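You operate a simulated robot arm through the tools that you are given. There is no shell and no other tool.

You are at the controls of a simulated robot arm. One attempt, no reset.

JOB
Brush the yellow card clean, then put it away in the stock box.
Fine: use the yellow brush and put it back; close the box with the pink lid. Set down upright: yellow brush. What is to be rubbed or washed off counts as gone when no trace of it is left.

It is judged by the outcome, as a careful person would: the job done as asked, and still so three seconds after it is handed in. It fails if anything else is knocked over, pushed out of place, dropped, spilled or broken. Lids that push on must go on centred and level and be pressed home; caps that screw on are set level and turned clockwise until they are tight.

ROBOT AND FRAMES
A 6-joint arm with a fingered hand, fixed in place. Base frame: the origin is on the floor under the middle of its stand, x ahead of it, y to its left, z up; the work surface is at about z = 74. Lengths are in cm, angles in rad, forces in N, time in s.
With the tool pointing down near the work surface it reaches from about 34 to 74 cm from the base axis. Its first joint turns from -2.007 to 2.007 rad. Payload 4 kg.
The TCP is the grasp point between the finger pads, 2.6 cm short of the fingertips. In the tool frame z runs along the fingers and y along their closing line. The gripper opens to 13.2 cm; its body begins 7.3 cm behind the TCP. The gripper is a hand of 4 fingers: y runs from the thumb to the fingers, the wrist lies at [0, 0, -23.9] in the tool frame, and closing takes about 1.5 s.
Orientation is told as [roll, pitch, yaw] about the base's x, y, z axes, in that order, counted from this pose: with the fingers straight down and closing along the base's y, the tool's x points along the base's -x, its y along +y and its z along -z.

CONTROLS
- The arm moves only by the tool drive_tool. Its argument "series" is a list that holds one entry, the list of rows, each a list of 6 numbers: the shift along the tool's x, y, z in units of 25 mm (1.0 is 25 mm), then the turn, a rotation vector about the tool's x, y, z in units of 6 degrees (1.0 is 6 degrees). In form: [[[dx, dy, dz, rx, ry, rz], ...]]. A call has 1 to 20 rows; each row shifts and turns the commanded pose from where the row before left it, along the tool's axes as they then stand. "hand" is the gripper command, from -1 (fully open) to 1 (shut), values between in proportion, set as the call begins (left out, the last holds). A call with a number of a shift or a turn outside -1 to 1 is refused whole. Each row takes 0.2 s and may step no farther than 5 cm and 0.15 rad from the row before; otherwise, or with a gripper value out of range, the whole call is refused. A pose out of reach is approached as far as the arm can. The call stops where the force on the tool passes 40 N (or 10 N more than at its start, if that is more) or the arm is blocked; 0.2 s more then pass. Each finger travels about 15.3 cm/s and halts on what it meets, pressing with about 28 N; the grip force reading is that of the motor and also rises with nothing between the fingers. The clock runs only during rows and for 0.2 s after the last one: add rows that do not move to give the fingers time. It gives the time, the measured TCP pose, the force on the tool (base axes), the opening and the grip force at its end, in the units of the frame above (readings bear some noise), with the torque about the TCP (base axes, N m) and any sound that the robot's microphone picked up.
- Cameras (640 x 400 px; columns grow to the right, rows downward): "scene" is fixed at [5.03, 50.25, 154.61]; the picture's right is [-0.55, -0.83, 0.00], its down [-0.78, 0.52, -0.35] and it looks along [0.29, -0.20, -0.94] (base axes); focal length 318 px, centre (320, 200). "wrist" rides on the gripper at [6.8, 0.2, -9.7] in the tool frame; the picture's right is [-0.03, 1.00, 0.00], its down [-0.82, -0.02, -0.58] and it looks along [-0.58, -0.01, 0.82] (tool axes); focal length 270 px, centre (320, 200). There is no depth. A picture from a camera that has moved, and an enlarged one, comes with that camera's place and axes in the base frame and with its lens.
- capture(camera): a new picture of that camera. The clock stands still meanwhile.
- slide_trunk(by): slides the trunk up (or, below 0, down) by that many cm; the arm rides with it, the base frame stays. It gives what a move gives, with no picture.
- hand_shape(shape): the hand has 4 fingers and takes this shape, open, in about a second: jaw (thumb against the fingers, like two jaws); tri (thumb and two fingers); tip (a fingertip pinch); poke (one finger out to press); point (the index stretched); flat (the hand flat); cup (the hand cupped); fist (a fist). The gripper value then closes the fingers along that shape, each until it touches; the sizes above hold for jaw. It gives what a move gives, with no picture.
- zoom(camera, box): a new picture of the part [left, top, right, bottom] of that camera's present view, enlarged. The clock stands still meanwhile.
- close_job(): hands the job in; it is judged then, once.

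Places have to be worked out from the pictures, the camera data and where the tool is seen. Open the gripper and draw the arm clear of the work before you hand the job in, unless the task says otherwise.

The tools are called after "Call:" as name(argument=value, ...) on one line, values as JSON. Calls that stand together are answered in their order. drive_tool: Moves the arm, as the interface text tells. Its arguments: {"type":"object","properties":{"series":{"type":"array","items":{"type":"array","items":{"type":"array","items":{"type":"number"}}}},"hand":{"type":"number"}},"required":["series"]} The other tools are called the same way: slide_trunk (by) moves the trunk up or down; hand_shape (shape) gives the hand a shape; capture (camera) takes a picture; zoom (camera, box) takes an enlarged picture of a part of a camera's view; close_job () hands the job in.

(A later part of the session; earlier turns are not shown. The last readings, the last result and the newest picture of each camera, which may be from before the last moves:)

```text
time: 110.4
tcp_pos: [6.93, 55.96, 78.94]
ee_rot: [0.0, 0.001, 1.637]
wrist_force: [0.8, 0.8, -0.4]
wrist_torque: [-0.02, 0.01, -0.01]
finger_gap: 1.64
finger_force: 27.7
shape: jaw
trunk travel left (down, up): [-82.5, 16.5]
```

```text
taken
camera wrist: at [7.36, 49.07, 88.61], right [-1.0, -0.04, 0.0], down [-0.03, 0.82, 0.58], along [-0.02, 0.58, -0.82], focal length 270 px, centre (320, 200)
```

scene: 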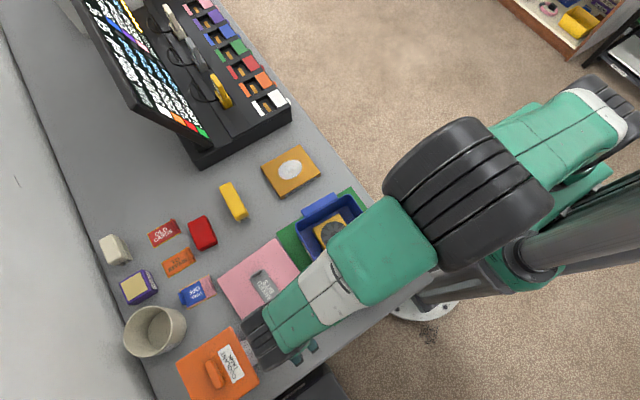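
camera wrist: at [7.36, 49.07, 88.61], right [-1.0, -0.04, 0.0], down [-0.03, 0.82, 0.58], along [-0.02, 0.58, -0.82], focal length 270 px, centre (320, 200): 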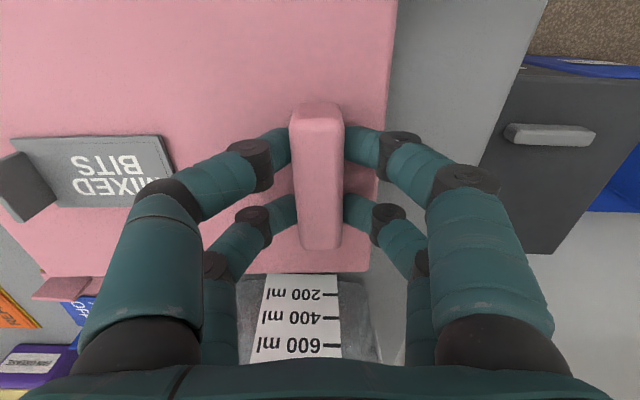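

Handle gripped (gap 1.64, 28 N). I lift slowly by about 1.5 cm and check for tilt.

Call:
drive_tool(series=[[[0, 0, -0.1, 0, 0, 0], [0, 0, -0.15, 0, 0, 0], [0, 0, -0.15, 0, 0, 0], [0, 0, -0.2, 0, 0, 0], [0, 0, 0, 0, 0, 0]]])

Call:
capture(camera="wrist")

Call:
zoom(camera="scene", box=[200, 220, 360, 370])

```text
time: 111.6
tcp_pos: [6.97, 55.9, 80.46]
ee_rot: [0.0, 0.002, 1.636]
wrist_force: [-0.2, -0.2, -2.4]
wrist_torque: [-0.01, 0.06, -0.03]
finger_gap: 1.66
finger_force: 27.9
shape: jaw
trunk travel left (down, up): [-82.5, 16.5]
```

```text
taken
camera wrist: at [7.36, 49.11, 90.08], right [-1.0, -0.04, 0.0], down [-0.03, 0.82, 0.58], along [-0.02, 0.58, -0.82], focal length 270 px, centre (320, 200)
```

wrist: 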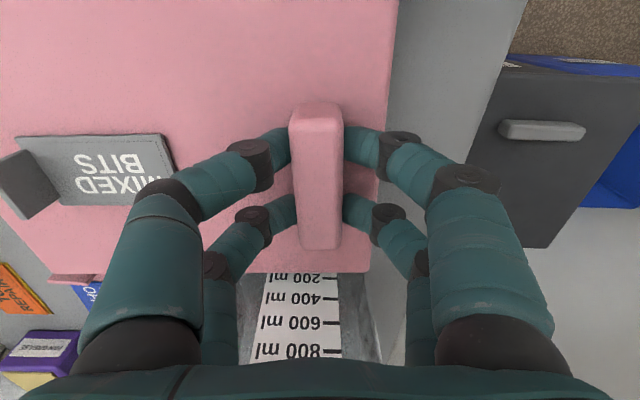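

```text
2.67 times, centred on (280, 295) of scene
camera zoom: at [5.03, 50.25, 154.61], right [-0.55, -0.83, 0.0], down [-0.78, 0.52, -0.35], along [0.29, -0.2, -0.94], focal length 848 px, centre (427, -53)
```

zoom: 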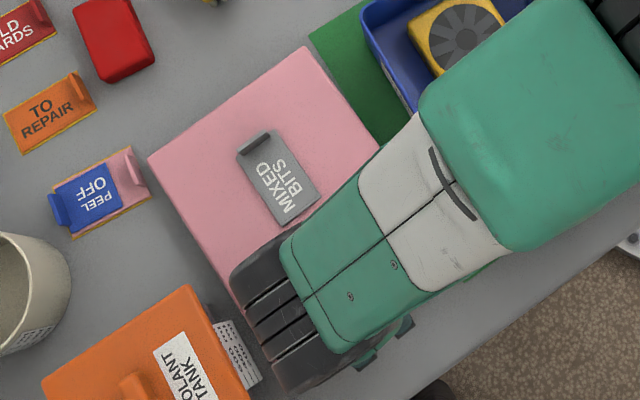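

The lid is held rigid and level (weight about 2 N). I raise it to z≈92, carry it over the box, then turn it to the box's yaw; target TCP is about (6.6, 36.57).

Call:
drive_tool(series=[[[0, 0, -0.5, 0, 0, 0], [0, 0, -0.8, 0, 0, 0], [0, 0, -0.8, 0, 0, 0], [0, 0, -0.8, 0, 0, 0], [0, 0, -0.9, 0, 0, 0], [0, 0, -0.8, 0, 0, 0], [0.4, 0.036, 0, 0, 0, 0], [0.7, 0.06, 0, 0, 0, 0], [0.9, 0.08, 0, 0, 0, 0], [0.9, 0.08, 0, 0, 0, 0], [0.9, 0.08, 0, 0, 0, 0], [0.9, 0.08, 0, 0, 0, 0], [0.9, 0.08, 0, 0, 0, 0], [0.9, 0.08, 0, 0, 0, 0], [0.7, 0.07, 0, 0, 0, 0], [0.5, 0.04, 0, 0, 0, 0], [0, 0, 0, 0, 0, 0.53], [0, 0, 0, 0, 0, 0.53], [0, 0, 0, 0, 0, 0]]])

Call:
capture(camera="wrist")

Call:
capture(camera="scene")

```text
time: 115.6
tcp_pos: [6.59, 36.72, 91.87]
ee_rot: [0.001, -0.001, 1.524]
wrist_force: [0.0, 0.0, -1.4]
wrist_torque: [0.0, 0.07, -0.01]
finger_gap: 1.66
finger_force: 28.3
shape: jaw
trunk travel left (down, up): [-82.5, 16.5]
```

```text
taken
camera wrist: at [6.19, 29.73, 101.62], right [-1.0, 0.07, 0.0], down [0.06, 0.81, 0.58], along [0.04, 0.58, -0.82], focal length 270 px, centre (320, 200)
```

wrist: 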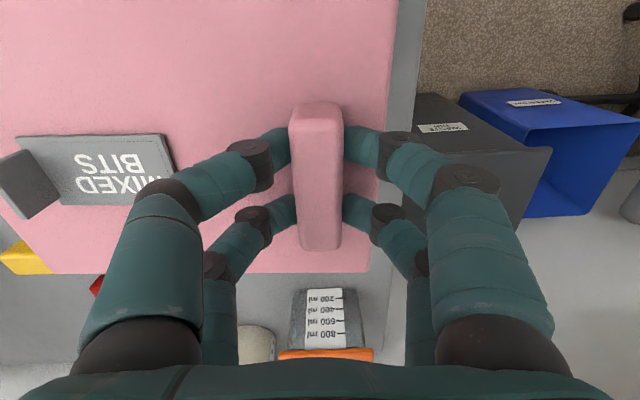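

```text
taken
```

scene: 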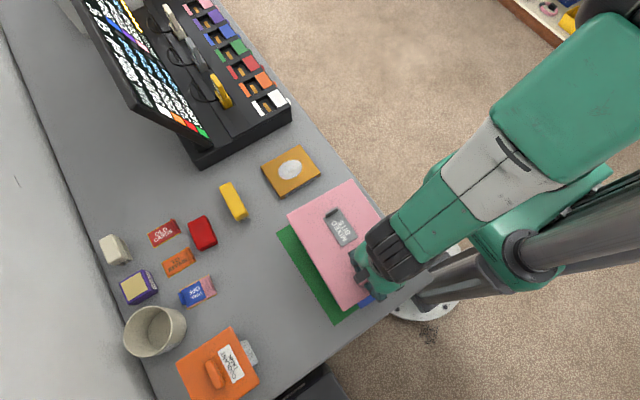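

The lid hovers over the box. I zoom in with the scene camera to judge its position relative to the box.

Call:
zoom(camera="scene", box=[270, 170, 410, 320])

Call:
zoom(camera="wrist", box=[340, 0, 440, 280])

```text
2.67 times, centred on (340, 245) of scene
camera zoom: at [5.03, 50.25, 154.61], right [-0.55, -0.83, 0.0], down [-0.78, 0.52, -0.35], along [0.29, -0.2, -0.94], focal length 848 px, centre (267, 80)
```

zoom: 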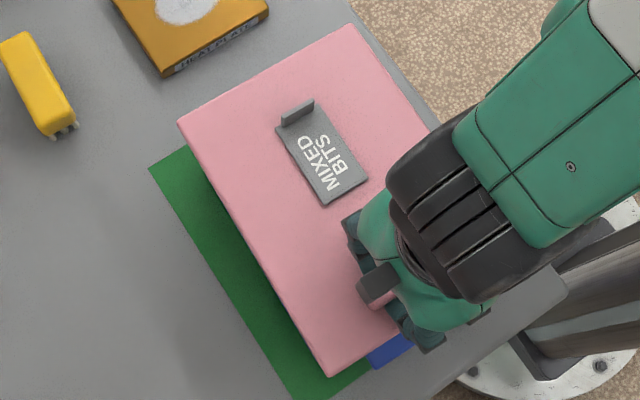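

```text
1.43 times, centred on (390, 140) of wrist
camera zoom: at [6.19, 29.73, 101.62], right [-1.0, 0.07, 0.0], down [0.06, 0.81, 0.58], along [0.04, 0.58, -0.82], focal length 386 px, centre (220, 286)
```

zoom: 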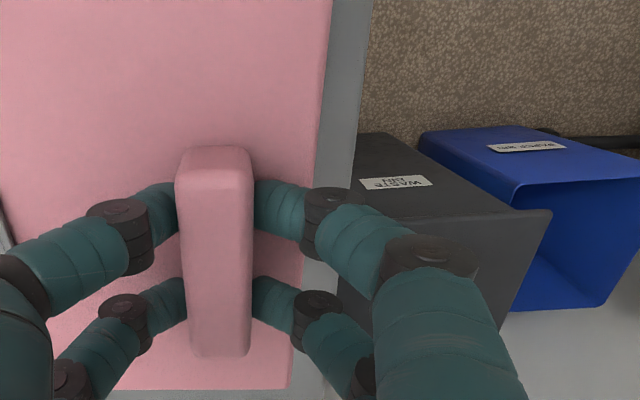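

In scene coordinates the lid centre (14.81, 36.64) and the box centre (14.93, 36.49) agree to about 0.15 cm, and the yaw matches. I correct slightly and lower to just above the rim.

Call:
drive_tool(series=[[[0.04, -0.03, 0, 0, 0, 0], [0, 0, 0.5, 0, 0, 0], [0, 0, 0.5, 0, 0, 0], [0, 0, 0.4, 0, 0, 0], [0, 0, 0.3, 0, 0, 0], [0, 0, 0, 0, 0, 0]]])

Call:
zoom(camera="scene", box=[270, 170, 410, 320])

Call:
zoom(camera="scene", box=[330, 280, 380, 320])

Call:
zoom(camera="scene", box=[290, 180, 350, 230])

```text
time: 117.0
tcp_pos: [6.63, 36.53, 87.63]
ee_rot: [-0.001, 0.0, 1.526]
wrist_force: [0.0, 0.0, -0.9]
wrist_torque: [-0.02, 0.08, 0.03]
finger_gap: 1.69
finger_force: 27.8
shape: jaw
trunk travel left (down, up): [-82.5, 16.5]
```

```text
2.67 times, centred on (340, 245) of scene
camera zoom: at [5.03, 50.25, 154.61], right [-0.55, -0.83, 0.0], down [-0.78, 0.52, -0.35], along [0.29, -0.2, -0.94], focal length 848 px, centre (267, 80)
```

zoom: 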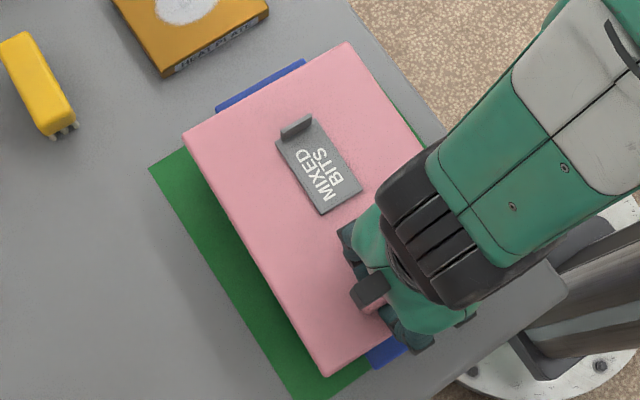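

```text
10.00 times, centred on (355, 300) of scene
camera zoom: at [5.03, 50.25, 154.61], right [-0.55, -0.83, 0.0], down [-0.78, 0.52, -0.35], along [0.29, -0.2, -0.94], focal length 3179 px, centre (-30, -800)
```

zoom: 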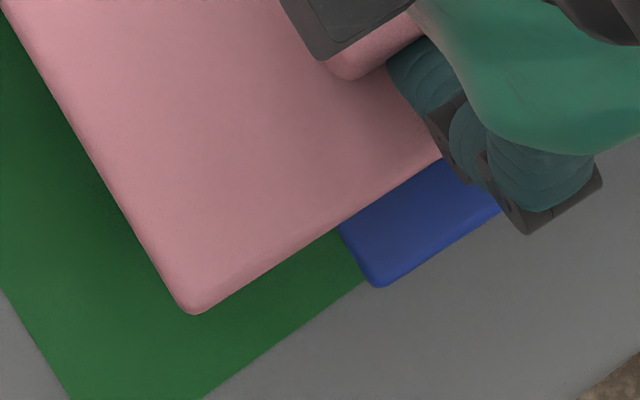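

```text
8.00 times, centred on (320, 205) of scene
camera zoom: at [5.03, 50.25, 154.61], right [-0.55, -0.83, 0.0], down [-0.78, 0.52, -0.35], along [0.29, -0.2, -0.94], focal length 2543 px, centre (320, 160)
```

zoom: 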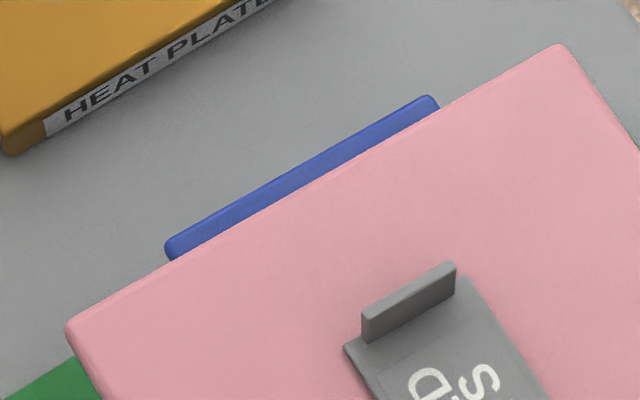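

Tab margins in the scene view suggest the lid is about 0.2–0.4 cm too far toward +y, while x looks centred. I shift 0.25 cm toward -y and then lower gently to feel for contact.

Call:
drive_tool(series=[[[0.1, 0, 0, 0, 0, 0], [0, 0, 0.08, 0, 0, 0], [0, 0, 0, 0, 0, 0]]])

Call:
drive_tool(series=[[[0, 0, 0.08, 0, 0, 0], [0, 0, 0, 0, 0, 0]]])

Call:
drive_tool(series=[[[0, 0, 0.06, 0, 0, 0], [0, 0, 0, 0, 0, 0]]])

```text
time: 117.8
tcp_pos: [6.65, 36.24, 87.5]
ee_rot: [0.0, 0.0, 1.526]
wrist_force: [0.2, -0.7, -0.5]
wrist_torque: [0.02, 0.07, -0.03]
finger_gap: 1.66
finger_force: 27.9
shape: jaw
trunk travel left (down, up): [-82.5, 16.5]
```

```text
time: 118.4
tcp_pos: [6.69, 36.27, 87.34]
ee_rot: [0.001, 0.001, 1.525]
wrist_force: [0.7, 0.4, -2.3]
wrist_torque: [0.0, 0.09, 0.0]
finger_gap: 1.66
finger_force: 28.0
shape: jaw
trunk travel left (down, up): [-82.5, 16.5]
```

```text
time: 119.0
tcp_pos: [6.67, 36.3, 87.16]
ee_rot: [0.0, 0.0, 1.525]
wrist_force: [0.9, 0.3, -1.7]
wrist_torque: [-0.03, 0.09, 0.01]
finger_gap: 1.65
finger_force: 28.6
shape: jaw
trunk travel left (down, up): [-82.5, 16.5]
```

No contact yet (torque about y of 0.08 is the lid's own weight). I continue in about 1.2 mm steps.

Call:
drive_tool(series=[[[0, 0, 0.05, 0, 0, 0], [0, 0, 0, 0, 0, 0]]])

Call:
drive_tool(series=[[[0, 0, 0.05, 0, 0, 0], [0, 0, 0, 0, 0, 0]]])

Call:
drive_tool(series=[[[0, 0, 0.05, 0, 0, 0], [0, 0, 0, 0, 0, 0]]])

```text
time: 119.6
tcp_pos: [6.68, 36.38, 86.95]
ee_rot: [0.001, 0.0, 1.525]
wrist_force: [-0.5, 0.2, -1.4]
wrist_torque: [0.0, 0.12, 0.0]
finger_gap: 1.68
finger_force: 27.5
shape: jaw
trunk travel left (down, up): [-82.5, 16.5]
```

```text
time: 120.2
tcp_pos: [6.67, 36.25, 86.85]
ee_rot: [-0.001, -0.001, 1.526]
wrist_force: [0.1, -0.9, -1.2]
wrist_torque: [0.02, 0.04, -0.01]
finger_gap: 1.66
finger_force: 27.5
shape: jaw
trunk travel left (down, up): [-82.5, 16.5]
```

```text
time: 120.8
tcp_pos: [6.61, 36.34, 86.87]
ee_rot: [0.001, 0.0, 1.525]
wrist_force: [0.7, -0.3, -1.1]
wrist_torque: [0.01, 0.07, 0.02]
finger_gap: 1.68
finger_force: 27.8
shape: jaw
trunk travel left (down, up): [-82.5, 16.5]
```

Still no contact; I continue with small steps.

Call:
drive_tool(series=[[[0, 0, 0.05, 0, 0, 0], [0, 0, 0, 0, 0, 0]]])

Call:
drive_tool(series=[[[0, 0, 0.05, 0, 0, 0], [0, 0, 0, 0, 0, 0]]])

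Call:
drive_tool(series=[[[0, 0, 0.05, 0, 0, 0], [0, 0, 0, 0, 0, 0]]])

```text
time: 121.4
tcp_pos: [6.64, 36.21, 86.64]
ee_rot: [-0.001, 0.001, 1.525]
wrist_force: [-0.3, -0.2, -2.0]
wrist_torque: [0.03, 0.1, -0.03]
finger_gap: 1.65
finger_force: 28.3
shape: jaw
trunk travel left (down, up): [-82.5, 16.5]
```

```text
time: 122.0
tcp_pos: [6.54, 36.22, 86.46]
ee_rot: [-0.001, -0.001, 1.524]
wrist_force: [0.2, 0.4, -0.4]
wrist_torque: [0.0, 0.07, 0.01]
finger_gap: 1.67
finger_force: 27.7
shape: jaw
trunk travel left (down, up): [-82.5, 16.5]
```

```text
time: 122.6
tcp_pos: [6.63, 36.26, 86.34]
ee_rot: [0.0, 0.0, 1.525]
wrist_force: [0.4, -0.3, -1.5]
wrist_torque: [-0.02, 0.03, -0.01]
finger_gap: 1.69
finger_force: 27.8
shape: jaw
trunk travel left (down, up): [-82.5, 16.5]
```

At TCP 86.3 the skirt should already be around or below rim level without contact. I check the view.

Call:
zoom(camera="scene", box=[270, 170, 410, 320])

Call:
zoom(camera="scene", box=[290, 180, 350, 230])

Call:
zoom(camera="scene", box=[320, 270, 380, 320])

```text
2.67 times, centred on (340, 245) of scene
camera zoom: at [5.03, 50.25, 154.61], right [-0.55, -0.83, 0.0], down [-0.78, 0.52, -0.35], along [0.29, -0.2, -0.94], focal length 848 px, centre (267, 80)
```

zoom: 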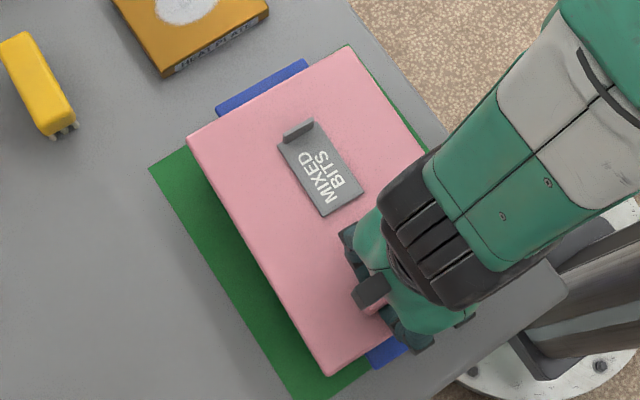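

```text
8.00 times, centred on (320, 205) of scene
camera zoom: at [5.03, 50.25, 154.61], right [-0.55, -0.83, 0.0], down [-0.78, 0.52, -0.35], along [0.29, -0.2, -0.94], focal length 2543 px, centre (320, 160)
```

zoom: 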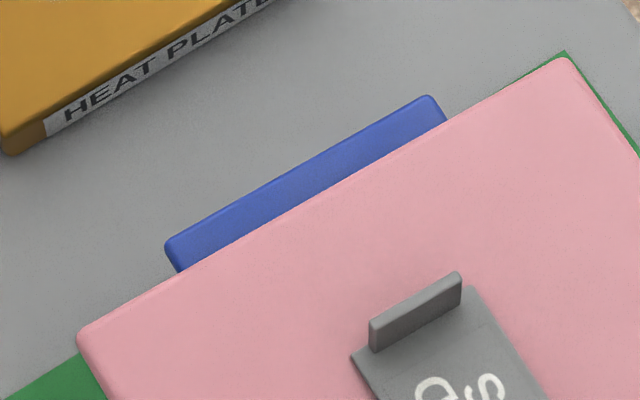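

```text
8.00 times, centred on (350, 295) of scene
camera zoom: at [5.03, 50.25, 154.61], right [-0.55, -0.83, 0.0], down [-0.78, 0.52, -0.35], along [0.29, -0.2, -0.94], focal length 2543 px, centre (80, -560)
```

zoom: 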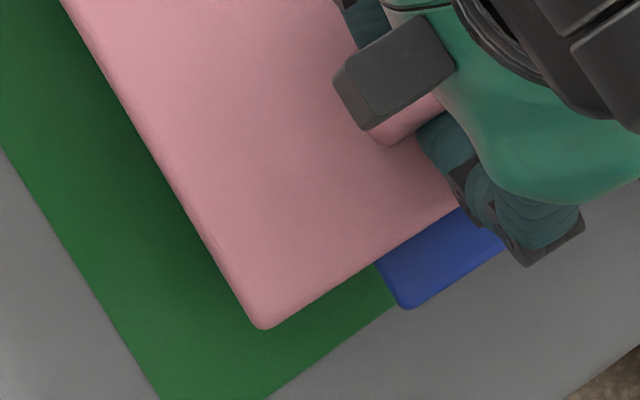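

By the tab margins the lid is now centred within about 1 mm in both directions. I continue lowering.

Call:
drive_tool(series=[[[0, 0, 0.05, 0, 0, 0], [0, 0, 0, 0, 0, 0]]])

Call:
drive_tool(series=[[[0, 0, 0.05, 0, 0, 0], [0, 0, 0, 0, 0, 0]]])

Call:
drive_tool(series=[[[0, 0, 0.05, 0, 0, 0], [0, 0, 0, 0, 0, 0]]])

```text
time: 123.2
tcp_pos: [6.62, 36.34, 86.32]
ee_rot: [0.0, 0.0, 1.524]
wrist_force: [0.0, 0.1, -1.1]
wrist_torque: [-0.05, 0.02, -0.02]
finger_gap: 1.68
finger_force: 28.3
shape: jaw
trunk travel left (down, up): [-82.5, 16.5]
```

```text
time: 123.8
tcp_pos: [6.54, 36.35, 86.16]
ee_rot: [0.0, 0.001, 1.526]
wrist_force: [-0.7, -0.4, -0.8]
wrist_torque: [-0.03, -0.01, 0.0]
finger_gap: 1.65
finger_force: 27.9
shape: jaw
trunk travel left (down, up): [-82.5, 16.5]
```

```text
time: 124.4
tcp_pos: [6.74, 36.22, 85.97]
ee_rot: [-0.001, -0.001, 1.525]
wrist_force: [0.1, -0.4, 0.1]
wrist_torque: [-0.03, -0.05, 0.02]
finger_gap: 1.67
finger_force: 28.1
shape: jaw
trunk travel left (down, up): [-82.5, 16.5]
```

Contact is just starting (force rising, torque shifting toward the lid's far half). I continue with small steps and watch.

Call:
drive_tool(series=[[[0, 0, 0.04, 0, 0, 0], [0, 0, 0, 0, 0, 0]]])

Call:
drive_tool(series=[[[0, 0, 0.04, 0, 0, 0], [0, 0, 0, 0, 0, 0]]])

Call:
zoom(camera="scene", box=[270, 170, 410, 320])

Call:
capture(camera="wrist")

```text
time: 125.0
tcp_pos: [6.61, 36.22, 86.03]
ee_rot: [0.0, -0.001, 1.525]
wrist_force: [-0.2, 0.1, 8.9]
wrist_torque: [-0.02, -0.06, 0.0]
finger_gap: 1.68
finger_force: 28.1
shape: jaw
trunk travel left (down, up): [-82.5, 16.5]
```

```text
time: 125.6
tcp_pos: [6.57, 36.35, 85.95]
ee_rot: [0.001, -0.001, 1.525]
wrist_force: [1.5, 0.0, 20.3]
wrist_torque: [-0.08, -0.1, 0.0]
finger_gap: 1.72
finger_force: 27.9
shape: jaw
trunk travel left (down, up): [-82.5, 16.5]
```

```text
2.67 times, centred on (340, 245) of scene
camera zoom: at [5.03, 50.25, 154.61], right [-0.55, -0.83, 0.0], down [-0.78, 0.52, -0.35], along [0.29, -0.2, -0.94], focal length 848 px, centre (267, 80)
```

zoom: 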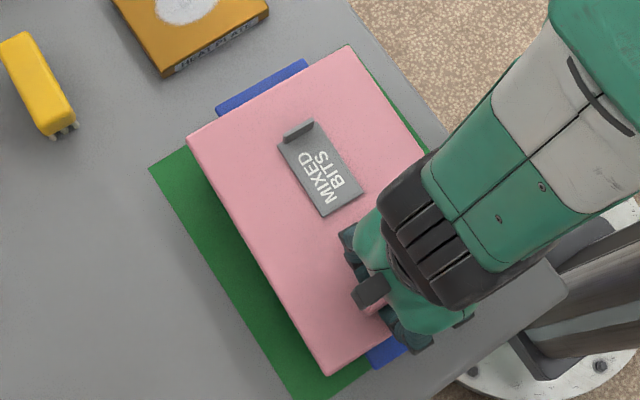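

```text
taken
camera wrist: at [6.22, 29.37, 95.62], right [-1.0, 0.07, 0.0], down [0.06, 0.81, 0.58], along [0.04, 0.58, -0.81], focal length 270 px, centre (320, 200)
```

wrist: 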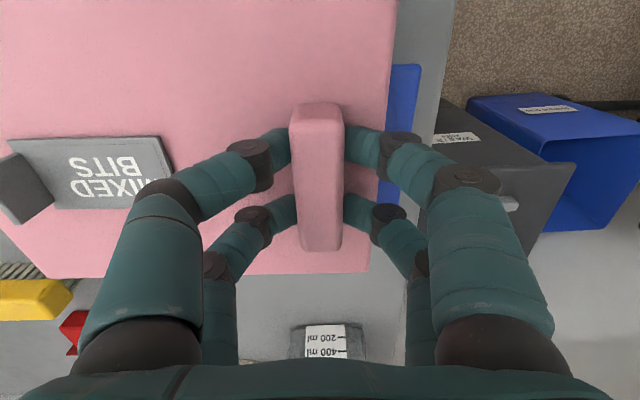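

Contact is now firm (20 N) with the lid top at about 82.6, i.e. the skirt overlaps the rim. I press a little more through the handle.

Call:
drive_tool(series=[[[0, 0, 0.04, 0, 0, 0], [0, 0, 0, 0, 0, 0]]])

Call:
drive_tool(series=[[[0, 0, 0.04, 0, 0, 0], [0, 0, 0, 0, 0, 0]]])

```text
time: 126.2
tcp_pos: [6.68, 36.31, 85.97]
ee_rot: [0.001, -0.003, 1.526]
wrist_force: [3.4, 2.9, 34.2]
wrist_torque: [-0.03, -0.14, 0.01]
finger_gap: 1.76
finger_force: 28.2
shape: jaw
trunk travel left (down, up): [-82.5, 16.5]
```

```text
time: 126.8
tcp_pos: [6.51, 36.39, 85.97]
ee_rot: [-0.001, -0.006, 1.524]
wrist_force: [1.1, -3.1, 29.0]
wrist_torque: [-0.16, -0.08, 0.03]
finger_gap: 1.81
finger_force: 28.6
shape: jaw
trunk travel left (down, up): [-82.5, 16.5]
stopped in row 2: the force on the tool passed its limit at 45 N (the readings are from after the stop); the commanded pose is now the measured one
```

The lid has stopped firmly at the handle end (45 N without further travel). I ease off, release the handle, and rise to check whether it's level.

Call:
drive_tool(series=[[[0, 0, -0.06, 0, 0, 0], [0, 0, 0, 0, 0, 0]]])

Call:
drive_tool(series=[[[0, 0, 0, 0, 0, 0], [0, 0, 0, 0, 0, 0], [0, 0, 0, 0, 0, 0], [0, 0, 0, 0, 0, 0]]], hand=0.1)

Call:
drive_tool(series=[[[0, 0, -0.3, 0, 0, 0], [0, 0, -0.7, 0, 0, 0], [0, 0, -1, 0, 0, 0], [0, 0, -1, 0, 0, 0], [0, 0, 0, 0, 0, 0]]])

Call:
capture(camera="wrist")

Call:
zoom(camera="scene", box=[270, 170, 410, 320])

```text
time: 127.4
tcp_pos: [6.6, 36.24, 85.99]
ee_rot: [0.0, -0.003, 1.526]
wrist_force: [0.0, -3.0, 17.2]
wrist_torque: [-0.14, -0.06, -0.02]
finger_gap: 1.76
finger_force: 27.3
shape: jaw
trunk travel left (down, up): [-82.5, 16.5]
```

```text
time: 128.4
tcp_pos: [6.61, 36.44, 85.82]
ee_rot: [-0.001, -0.004, 1.525]
wrist_force: [-0.8, -0.1, -0.3]
wrist_torque: [0.03, -0.02, 0.02]
finger_gap: 5.89
finger_force: 0.2
shape: jaw
trunk travel left (down, up): [-82.5, 16.5]
```

```text
time: 129.6
tcp_pos: [6.48, 36.4, 93.31]
ee_rot: [0.0, -0.003, 1.525]
wrist_force: [-0.3, 0.2, -0.4]
wrist_torque: [0.02, 0.0, 0.0]
finger_gap: 5.89
finger_force: 0.1
shape: jaw
trunk travel left (down, up): [-82.5, 16.5]
```

```text
taken
camera wrist: at [6.13, 29.42, 103.04], right [-1.0, 0.07, 0.0], down [0.06, 0.81, 0.58], along [0.04, 0.58, -0.81], focal length 270 px, centre (320, 200)
```

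wrist: 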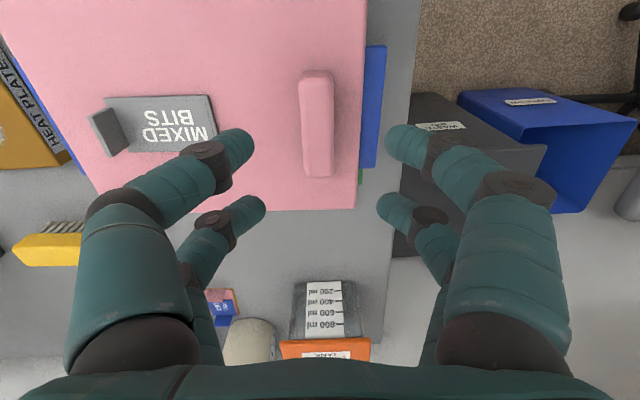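

```text
2.67 times, centred on (340, 245) of scene
camera zoom: at [5.03, 50.25, 154.61], right [-0.55, -0.83, 0.0], down [-0.78, 0.52, -0.35], along [0.29, -0.2, -0.94], focal length 848 px, centre (267, 80)
```

zoom: 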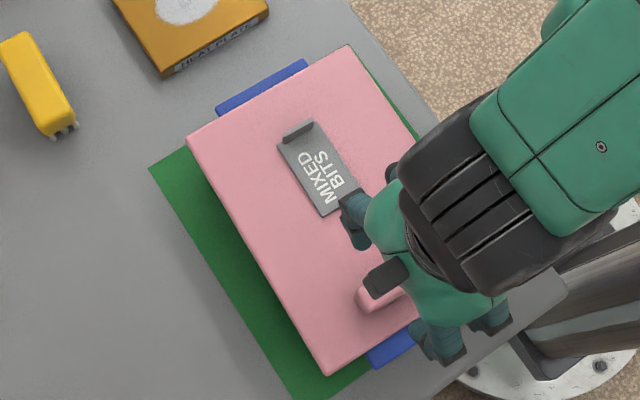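

The lid stays on. I rotate back to yaw 0 and step away toward -x to look at the box's end and the lid's seating from a lower angle.

Call:
drive_tool(series=[[[0, 0, -0.8, 0, 0, 0.971], [0, 0, -0.8, 0, 0, 0.971], [0, 0, -0.8, 0, 0, 0.971], [0, 0, 0, 0, 0, 0.971], [0, 0, 0, 0, 0, 0.971], [0, 0, 0, 0, 0, 0.971], [0, 0, 0, 0, 0, 0.971], [0, 0, 0, 0, 0, 0.971], [0, 0, 0, 0, 0, 0.971], [0, 0, 0, 0, 0, 0.971], [0, 0, 0, 0, 0, 0.971], [0, 0, 0, 0, 0, 0.971], [0, 0, 0, 0, 0, 0.971], [0, 0, 0, 0, 0, 0.971], [0, 0, 0, 0, 0, 0.971], [0, 0, 0, 0, 0, 0]]])

Call:
drive_tool(series=[[[0.9, 0.1, 0, 0, 0, 0], [0.9, 0.1, 0, 0, 0, 0], [0.9, 0.1, 0, 0, 0, 0], [0.9, 0.1, 0, 0, 0, 0], [0.9, 0.1, 0, 0, 0, 0], [0.9, 0.1, 0, 0, 0, 0], [0.9, 0.1, 0, 0, 0, 0], [0, 0, 0.8, 0, 0, 0], [0, 0, 0.8, 0, 0, 0], [0, 0, 0.8, 0, 0, 0], [0, 0, 0.8, 0, 0, 0], [0, 0, 0, 0, 0, 0]]])

Call:
capture(camera="wrist")

Call:
capture(camera="scene")

```text
time: 133.0
tcp_pos: [6.69, 36.35, 99.42]
ee_rot: [0.004, 0.002, -0.004]
wrist_force: [-0.2, 0.6, 0.2]
wrist_torque: [0.01, -0.01, -0.01]
finger_gap: 5.89
finger_force: 0.0
shape: jaw
trunk travel left (down, up): [-82.5, 16.5]
```

```text
time: 135.6
tcp_pos: [-9.02, 38.07, 90.88]
ee_rot: [-0.004, -0.001, -0.002]
wrist_force: [0.2, 0.7, -0.3]
wrist_torque: [-0.06, -0.02, 0.01]
finger_gap: 5.95
finger_force: 0.0
shape: jaw
trunk travel left (down, up): [-82.5, 16.5]
```

```text
taken
camera wrist: at [-15.76, 38.25, 100.72], right [0.03, 1.0, 0.0], down [0.81, -0.02, 0.58], along [0.58, -0.02, -0.81], focal length 270 px, centre (320, 200)
```

wrist: 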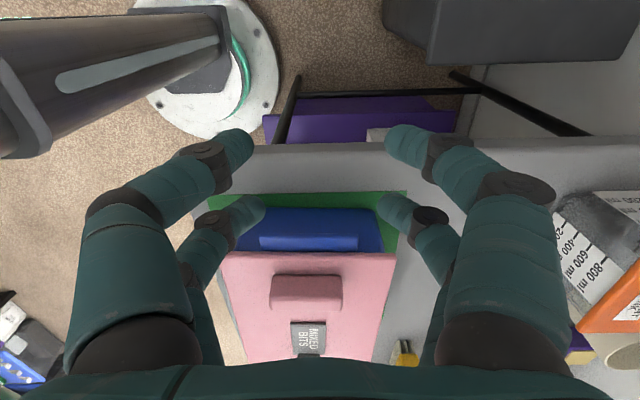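

```text
taken
```

scene: 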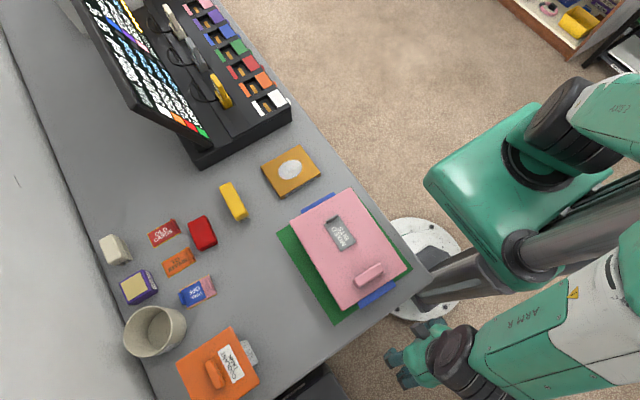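

Call:
zoom(camera="scene", box=[265, 175, 425, 325])

Call:
zoom(camera="wrist", box=[190, 180, 430, 370])

Call:
zoom(camera="scene", box=[290, 230, 380, 320])

```text
2.67 times, centred on (345, 250) of scene
camera zoom: at [5.03, 50.25, 154.61], right [-0.55, -0.83, 0.0], down [-0.78, 0.52, -0.35], along [0.29, -0.2, -0.94], focal length 848 px, centre (253, 67)
```

zoom: 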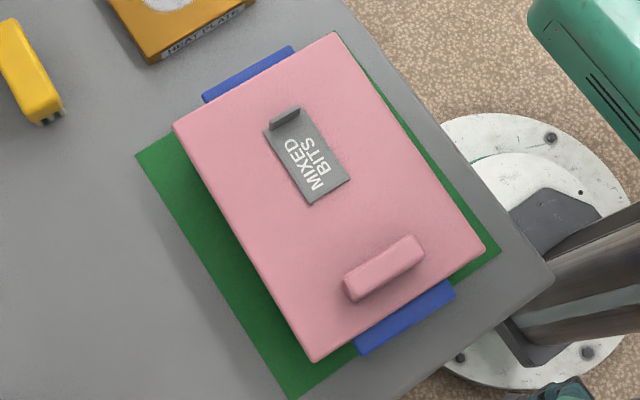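

```text
2.11 times, centred on (310, 275) of wrist
camera zoom: at [-15.76, 38.25, 100.72], right [0.03, 1.0, 0.0], down [0.81, -0.02, 0.58], along [0.58, -0.02, -0.81], focal length 569 px, centre (341, 42)
```

zoom: 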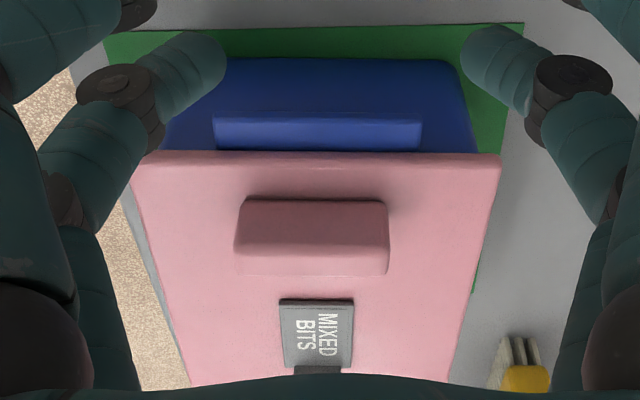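

```text
4.44 times, centred on (335, 275) of scene
camera zoom: at [5.03, 50.25, 154.61], right [-0.55, -0.83, 0.0], down [-0.78, 0.52, -0.35], along [0.29, -0.2, -0.94], focal length 1413 px, centre (253, -133)
```

zoom: 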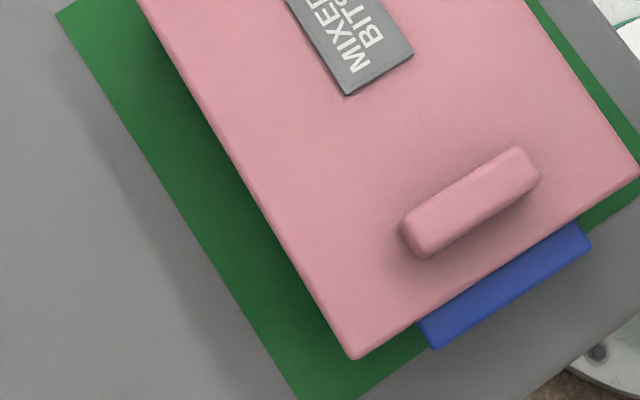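

From above, the lid sits centred over the box. To verify it is fully down and level along its length, I go round to the +y side and look at the long edge from a lower angle.

Call:
drive_tool(series=[[[0, 0, -0.9, 0, 0, 0], [0, 0, -0.9, 0, 0, 0], [0, 0, -0.9, 0, 0, 0], [0, 0, -0.9, 0, 0, 0], [-0.9, 0.8, 0, 0, 0, 0], [-0.9, 0.8, 0, 0, 0, 0], [-0.9, 0.8, 0, 0, 0, 0], [-0.9, 0.8, 0, 0, 0, 0], [-0.9, 0.8, 0, 0, 0, 0], [-0.9, 0.8, 0, 0, 0, 0], [-0.9, 0.8, 0, 0, 0, 0], [-0.9, 0.8, 0, 0, 0, 0], [-0.9, 0.8, 0, 0, 0, 0], [-0.9, 0.8, 0, 0, 0, 0], [-0.6, 0, 0, 0, 0, 0], [0, 0, 0, 0, 0, 0]]], hand=-1)

Call:
drive_tool(series=[[[0, 0, 0, 0, 0, 1], [0, 0, 0, 0, 0, 1], [0, 0, 0, 0, 0, 1], [0, 0, 0, 0, 0, 1], [0, 0, 0, 0, 0, 1], [0, 0, 0, 0, 0, 1], [0, 0, 0, 0, 0, 1], [0, 0, 0, 0, 0, 1], [0, 0, 0, 0, 0, 1], [0, 0, 0, 0, 0, 1], [0, 0, 0, 0, 0, 1], [0, 0, 0, 0, 0, 1], [0, 0, 0, 0, 0, 1], [0, 0, 0, 0, 0, 1], [0, 0, 0, 0, 0, 1], [0, 0, 0, 0, 0, 0]]])

Call:
capture(camera="wrist")

```text
time: 139.0
tcp_pos: [15.06, 58.22, 100.34]
ee_rot: [0.002, 0.002, -0.002]
wrist_force: [1.1, 0.2, -0.3]
wrist_torque: [-0.01, -0.01, 0.03]
finger_gap: 13.18
finger_force: 0.0
shape: jaw
trunk travel left (down, up): [-82.5, 16.5]
```

```text
time: 142.4
tcp_pos: [15.0, 57.97, 100.37]
ee_rot: [0.001, 0.004, -1.575]
wrist_force: [0.6, -0.1, -0.1]
wrist_torque: [-0.03, 0.01, 0.0]
finger_gap: 13.2
finger_force: 0.1
shape: jaw
trunk travel left (down, up): [-82.5, 16.5]
```

```text
taken
camera wrist: at [15.2, 64.82, 110.17], right [1.0, -0.03, 0.0], down [-0.02, -0.82, 0.58], along [-0.02, -0.57, -0.82], focal length 270 px, centre (320, 200)
```

wrist: 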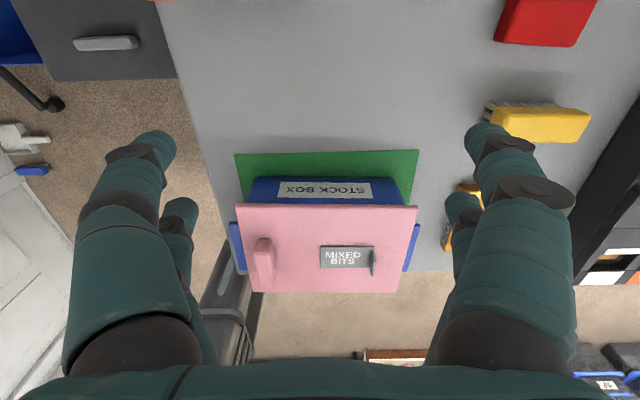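

Call:
zoom(camera="wrist", box=[220, 140, 440, 300])

Call:
drive_tool(series=[[[0, 0, 0.9, 0, 0, 0], [0, 0, 0.9, 0, 0, 0], [0, 0, 0.9, 0, 0, 0], [0, 0, 0.9, 0, 0, 0], [0, 0, 0.9, 0, 0, 0], [0, 0, 0, 0, 0, 0]]])

Call:
capture(camera="wrist")

Call:
zoom(camera="wrist", box=[200, 180, 440, 360])

```text
2.50 times, centred on (330, 220) of wrist
camera zoom: at [15.2, 64.82, 110.17], right [1.0, -0.03, 0.0], down [-0.02, -0.82, 0.58], along [-0.02, -0.57, -0.82], focal length 676 px, centre (295, 150)
```

zoom: 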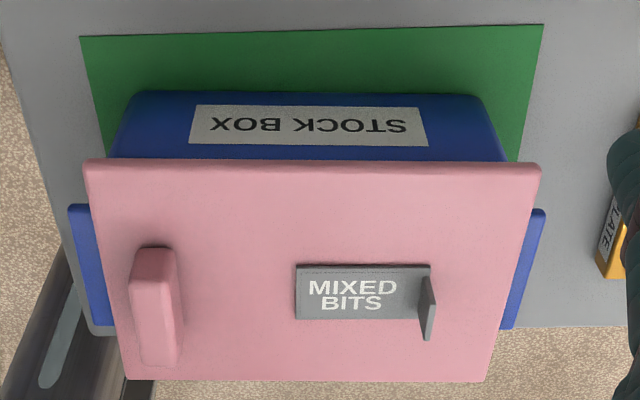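

```text
time: 143.8
tcp_pos: [14.81, 58.06, 89.07]
ee_rot: [0.001, 0.004, -1.573]
wrist_force: [-1.0, 0.3, -0.2]
wrist_torque: [-0.02, 0.01, 0.0]
finger_gap: 13.2
finger_force: 0.0
shape: jaw
trunk travel left (down, up): [-82.5, 16.5]
```

```text
taken
camera wrist: at [15.21, 64.84, 98.89], right [1.0, -0.03, 0.0], down [-0.02, -0.82, 0.57], along [-0.02, -0.57, -0.82], focal length 270 px, centre (320, 200)
```

wrist: 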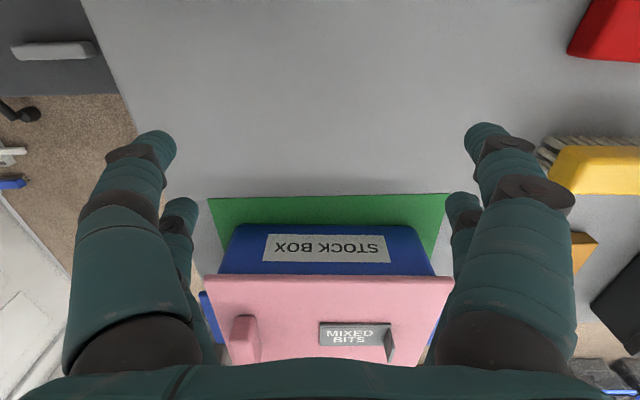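

```text
2.22 times, centred on (320, 270) of wrist
camera zoom: at [15.21, 64.84, 98.89], right [1.0, -0.03, 0.0], down [-0.02, -0.82, 0.57], along [-0.02, -0.57, -0.82], focal length 601 px, centre (320, 44)
```

zoom: 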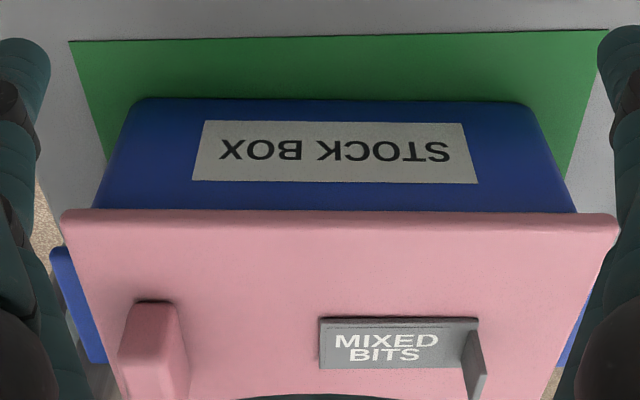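

The side view shows the lid's long edge parallel to the box and at rim height, so it's level. To be sure it's pressed home everywhere, I close the hand and press gently with the fingertips, first at the far end beyond the tag.

Call:
drive_tool(series=[[[0, 0, -0.8, 0, 0, 0], [0, 0, -0.8, 0, 0, 0], [0, 0, -0.8, 0, 0, 0], [-0.89, 0.376, 0, 0, 0, 0], [-0.89, 0.376, 0, 0, 0, 0], [-0.89, 0.376, 0, 0, 0, 0], [-0.89, 0.376, 0, 0, 0, 0], [-0.89, 0.376, 0, 0, 0, 0], [-0.89, 0.376, 0, 0, 0, 0], [-0.89, 0.376, 0, 0, 0, 0], [-0.89, 0.376, 0, 0, 0, 0], [-0.89, 0.376, 0, 0, 0, 0], [-0.89, 0.376, 0, 0, 0, 0], [0, 0, 0, 0, 0, 0]]], hand=1)

Call:
capture(camera="wrist")

Call:
zoom(camera="scene", box=[250, 140, 410, 310])

```text
time: 146.8
tcp_pos: [24.15, 35.89, 95.18]
ee_rot: [-0.001, 0.003, -1.573]
wrist_force: [-0.4, 0.1, -0.7]
wrist_torque: [0.01, -0.01, -0.02]
finger_gap: 0.0
finger_force: 28.2
shape: jaw
trunk travel left (down, up): [-82.5, 16.5]
```

```text
taken
camera wrist: at [24.51, 42.61, 104.81], right [1.0, -0.03, 0.0], down [-0.02, -0.82, 0.58], along [-0.02, -0.57, -0.82], focal length 270 px, centre (320, 200)
```

wrist: 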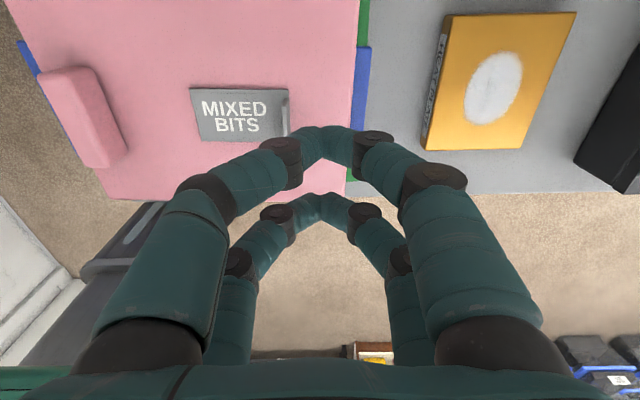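

```text
2.35 times, centred on (330, 225) of scene
camera zoom: at [5.03, 50.25, 154.61], right [-0.55, -0.83, 0.0], down [-0.78, 0.52, -0.35], along [0.29, -0.2, -0.94], focal length 748 px, centre (296, 141)
```

zoom: 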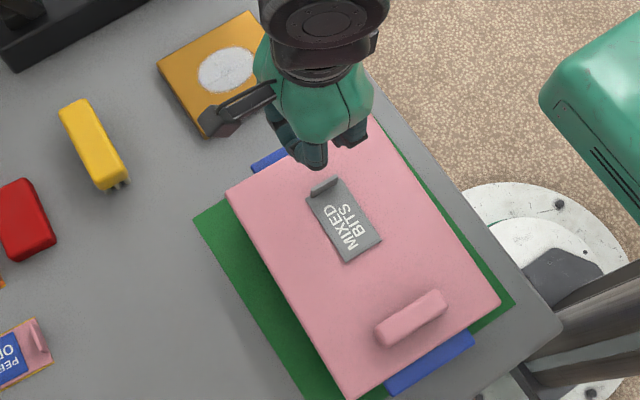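

The tag's tab is close to the finger path, so I'll press at the far corner areas instead, first at about (23.5, 40.3), and approach slowly.

Call:
drive_tool(series=[[[0.88, -0.13, 0, 0, 0, 0], [0.88, -0.13, 0, 0, 0, 0], [0, 0, 1, 0, 0, 0], [0, 0, 1, 0, 0, 0], [0, 0, 1, 0, 0, 0], [0, 0, 0.5, 0, 0, 0], [0, 0, 0, 0, 0, 0]]])

Call:
capture(camera="wrist")

```text
time: 148.4
tcp_pos: [23.55, 40.27, 86.34]
ee_rot: [-0.001, 0.003, -1.572]
wrist_force: [1.3, 0.0, 0.4]
wrist_torque: [-0.01, -0.01, 0.0]
finger_gap: 0.03
finger_force: 27.7
shape: jaw
trunk travel left (down, up): [-82.5, 16.5]
```

```text
taken
camera wrist: at [23.89, 47.01, 96.14], right [1.0, -0.03, 0.0], down [-0.02, -0.82, 0.57], along [-0.02, -0.57, -0.82], focal length 270 px, centre (320, 200)
```

wrist: 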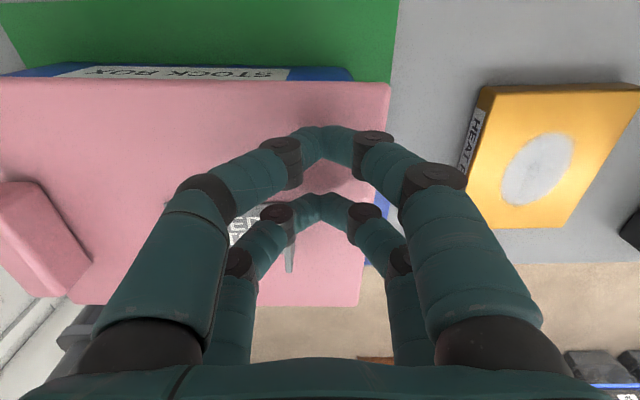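

Tips are about 1 cm above the lid. I lower gently until I feel contact, then press to around 15–20 N.

Call:
drive_tool(series=[[[0, 0, 0.15, 0, 0, 0], [0, 0, 0.1, 0, 0, 0], [0, 0, 0, 0, 0, 0]]])

Call:
drive_tool(series=[[[0, 0, 0.08, 0, 0, 0], [0, 0, 0, 0, 0, 0]]])

Call:
drive_tool(series=[[[0, 0, 0.06, 0, 0, 0], [0, 0, 0, 0, 0, 0]]])

```text
time: 149.2
tcp_pos: [23.51, 40.23, 85.82]
ee_rot: [0.0, 0.003, -1.573]
wrist_force: [0.0, -0.1, 3.9]
wrist_torque: [0.03, -0.05, 0.0]
finger_gap: 0.01
finger_force: 27.7
shape: jaw
trunk travel left (down, up): [-82.5, 16.5]
```

```text
time: 149.8
tcp_pos: [23.63, 40.22, 85.71]
ee_rot: [0.001, 0.006, -1.573]
wrist_force: [1.6, -1.0, 26.6]
wrist_torque: [-0.12, -0.07, -0.09]
finger_gap: 0.01
finger_force: 28.6
shape: jaw
trunk travel left (down, up): [-82.5, 16.5]
```

```text
time: 150.2
tcp_pos: [23.65, 40.4, 85.73]
ee_rot: [0.005, 0.011, -1.573]
wrist_force: [0.2, -3.5, 21.4]
wrist_torque: [-0.27, 0.03, 0.02]
finger_gap: 0.0
finger_force: 28.5
shape: jaw
trunk travel left (down, up): [-82.5, 16.5]
stopped in row 2: the force on the tool passed its limit at 41 N (the readings are from after the stop); the commanded pose is now the measured one
```

Solid at the far +y corner: contact height 85.8, and it doesn't yield at 41 N. I lift and check the far -y corner the same way, comparing contact heights.

Call:
drive_tool(series=[[[0, 0, -0.2, 0, 0, 0], [0, 0, -0.8, 0, 0, 0], [0, 0, -0.6, 0, 0, 0], [-0.9, 0, 0, 0, 0, 0], [-0.9, 0, 0, 0, 0, 0], [-0.9, 0, 0, 0, 0, 0], [-0.9, 0, 0, 0, 0, 0], [0, 0, 0, 0, 0, 0]]])

Call:
capture(camera="wrist")

```text
time: 152.0
tcp_pos: [23.69, 31.41, 89.48]
ee_rot: [0.002, 0.008, -1.572]
wrist_force: [-0.4, 0.6, -0.7]
wrist_torque: [-0.01, 0.01, 0.04]
finger_gap: 0.02
finger_force: 28.0
shape: jaw
trunk travel left (down, up): [-82.5, 16.5]
```

```text
taken
camera wrist: at [23.95, 38.05, 99.27], right [1.0, -0.03, 0.0], down [-0.02, -0.82, 0.57], along [-0.01, -0.57, -0.82], focal length 270 px, centre (320, 200)
```

wrist: 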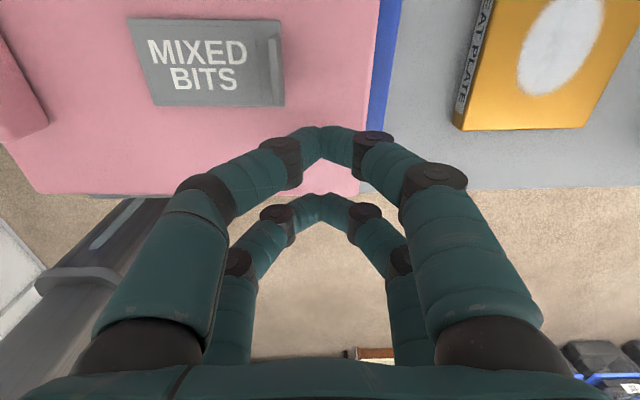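

The front fingers would come near the tag, so I shift slightly (to about (24.1, 30.8)) and lower.

Call:
drive_tool(series=[[[-0.24, 0.16, 0, 0, 0, 0], [0, 0, 0.7, 0, 0, 0], [0, 0, 0.54, 0, 0, 0], [0, 0, 0.12, 0, 0, 0], [0, 0, 0, 0, 0, 0]]])

Call:
drive_tool(series=[[[0, 0, 0.05, 0, 0, 0], [0, 0, 0, 0, 0, 0]]])

Call:
drive_tool(series=[[[0, 0, 0.05, 0, 0, 0], [0, 0, 0, 0, 0, 0]]])

```text
time: 153.2
tcp_pos: [24.09, 30.8, 86.01]
ee_rot: [0.001, 0.007, -1.572]
wrist_force: [-0.2, 0.8, -1.1]
wrist_torque: [0.0, -0.01, 0.0]
finger_gap: 0.0
finger_force: 28.4
shape: jaw
trunk travel left (down, up): [-82.5, 16.5]
```

```text
time: 153.8
tcp_pos: [23.97, 30.83, 86.0]
ee_rot: [0.003, 0.007, -1.574]
wrist_force: [0.4, -0.5, -0.4]
wrist_torque: [-0.05, -0.01, -0.03]
finger_gap: 0.03
finger_force: 27.9
shape: jaw
trunk travel left (down, up): [-82.5, 16.5]
```

```text
time: 154.4
tcp_pos: [24.15, 30.88, 85.94]
ee_rot: [0.003, 0.008, -1.571]
wrist_force: [-1.0, 0.4, -0.5]
wrist_torque: [0.03, 0.03, -0.03]
finger_gap: 0.01
finger_force: 27.8
shape: jaw
trunk travel left (down, up): [-82.5, 16.5]
```

Call:
drive_tool(series=[[[0, 0, 0.05, 0, 0, 0], [0, 0, 0, 0, 0, 0]]])

Call:
drive_tool(series=[[[0, 0, 0.05, 0, 0, 0], [0, 0, 0, 0, 0, 0]]])

```text
time: 155.0
tcp_pos: [24.12, 30.86, 85.8]
ee_rot: [0.002, 0.008, -1.57]
wrist_force: [-0.1, 0.1, 5.0]
wrist_torque: [0.0, 0.0, 0.0]
finger_gap: 0.0
finger_force: 28.5
shape: jaw
trunk travel left (down, up): [-82.5, 16.5]
```

```text
time: 155.6
tcp_pos: [24.14, 30.87, 85.81]
ee_rot: [0.005, 0.012, -1.572]
wrist_force: [1.2, 0.5, 24.6]
wrist_torque: [-0.12, -0.04, -0.03]
finger_gap: 0.0
finger_force: 27.9
shape: jaw
trunk travel left (down, up): [-82.5, 16.5]
```

The far -y corner contacts at the same height (85.8) and is solid. I check the near half at about (11.5, 40.5) for the same height.

Call:
drive_tool(series=[[[0, 0, -0.2, 0, 0, 0], [0, 0, -0.9, 0, 0, 0], [0, 0, -0.6, 0, 0, 0], [0.65, -0.84, 0, 0, 0, 0], [0.65, -0.84, 0, 0, 0, 0], [0.65, -0.84, 0, 0, 0, 0], [0.65, -0.84, 0, 0, 0, 0], [0.65, -0.84, 0, 0, 0, 0], [0.65, -0.84, 0, 0, 0, 0], [0, 0, 0.8, 0, 0, 0], [0, 0, 0.56, 0, 0, 0], [0, 0, 0, 0, 0, 0]]])

Call:
capture(camera="wrist")

```text
time: 158.2
tcp_pos: [11.53, 40.59, 86.43]
ee_rot: [0.001, 0.006, -1.573]
wrist_force: [0.0, 0.2, 0.0]
wrist_torque: [-0.03, -0.01, 0.02]
finger_gap: 0.0
finger_force: 27.8
shape: jaw
trunk travel left (down, up): [-82.5, 16.5]
```

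```text
taken
camera wrist: at [11.76, 47.31, 96.29], right [1.0, -0.03, 0.0], down [-0.02, -0.82, 0.57], along [-0.01, -0.57, -0.82], focal length 270 px, centre (320, 200)
```

wrist: 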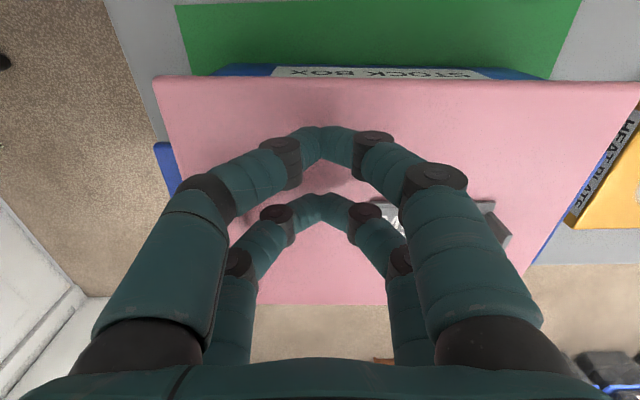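

The back-left finger is close to the lid handle, so I shift by about 1 cm in x and 0.5 cm in y before pressing.

Call:
drive_tool(series=[[[0.2, 0.4, 0, 0, 0, 0], [0, 0, 0.1, 0, 0, 0], [0, 0, 0.05, 0, 0, 0], [0, 0, 0, 0, 0, 0]]])

Call:
drive_tool(series=[[[0, 0, 0.05, 0, 0, 0], [0, 0, 0, 0, 0, 0]]])

Call:
drive_tool(series=[[[0, 0, 0.05, 0, 0, 0], [0, 0, 0, 0, 0, 0]]])

```text
time: 159.2
tcp_pos: [12.4, 41.11, 86.19]
ee_rot: [0.004, 0.008, -1.572]
wrist_force: [-0.1, 0.0, 0.1]
wrist_torque: [0.0, -0.01, -0.01]
finger_gap: 0.01
finger_force: 27.9
shape: jaw
trunk travel left (down, up): [-82.5, 16.5]
```

```text
time: 159.8
tcp_pos: [12.58, 40.97, 86.02]
ee_rot: [0.002, 0.007, -1.573]
wrist_force: [0.6, 0.1, 0.7]
wrist_torque: [-0.03, 0.0, 0.02]
finger_gap: 0.0
finger_force: 28.0
shape: jaw
trunk travel left (down, up): [-82.5, 16.5]
```

```text
time: 160.4
tcp_pos: [12.5, 41.17, 86.03]
ee_rot: [0.001, 0.006, -1.573]
wrist_force: [-0.6, -0.1, 0.8]
wrist_torque: [0.01, 0.01, 0.0]
finger_gap: 0.0
finger_force: 27.9
shape: jaw
trunk travel left (down, up): [-82.5, 16.5]
```

Call:
drive_tool(series=[[[0, 0, 0.05, 0, 0, 0], [0, 0, 0, 0, 0, 0]]])

Call:
drive_tool(series=[[[0, 0, 0.05, 0, 0, 0], [0, 0, 0, 0, 0, 0]]])

```text
time: 161.0
tcp_pos: [12.53, 41.06, 85.75]
ee_rot: [0.002, 0.005, -1.573]
wrist_force: [0.1, 0.3, -0.2]
wrist_torque: [0.03, 0.02, -0.01]
finger_gap: 0.01
finger_force: 27.0
shape: jaw
trunk travel left (down, up): [-82.5, 16.5]
```

```text
time: 161.6
tcp_pos: [12.66, 41.07, 85.85]
ee_rot: [0.002, 0.009, -1.571]
wrist_force: [0.5, -0.3, 9.3]
wrist_torque: [-0.02, -0.04, 0.02]
finger_gap: 0.0
finger_force: 27.9
shape: jaw
trunk travel left (down, up): [-82.5, 16.5]
```

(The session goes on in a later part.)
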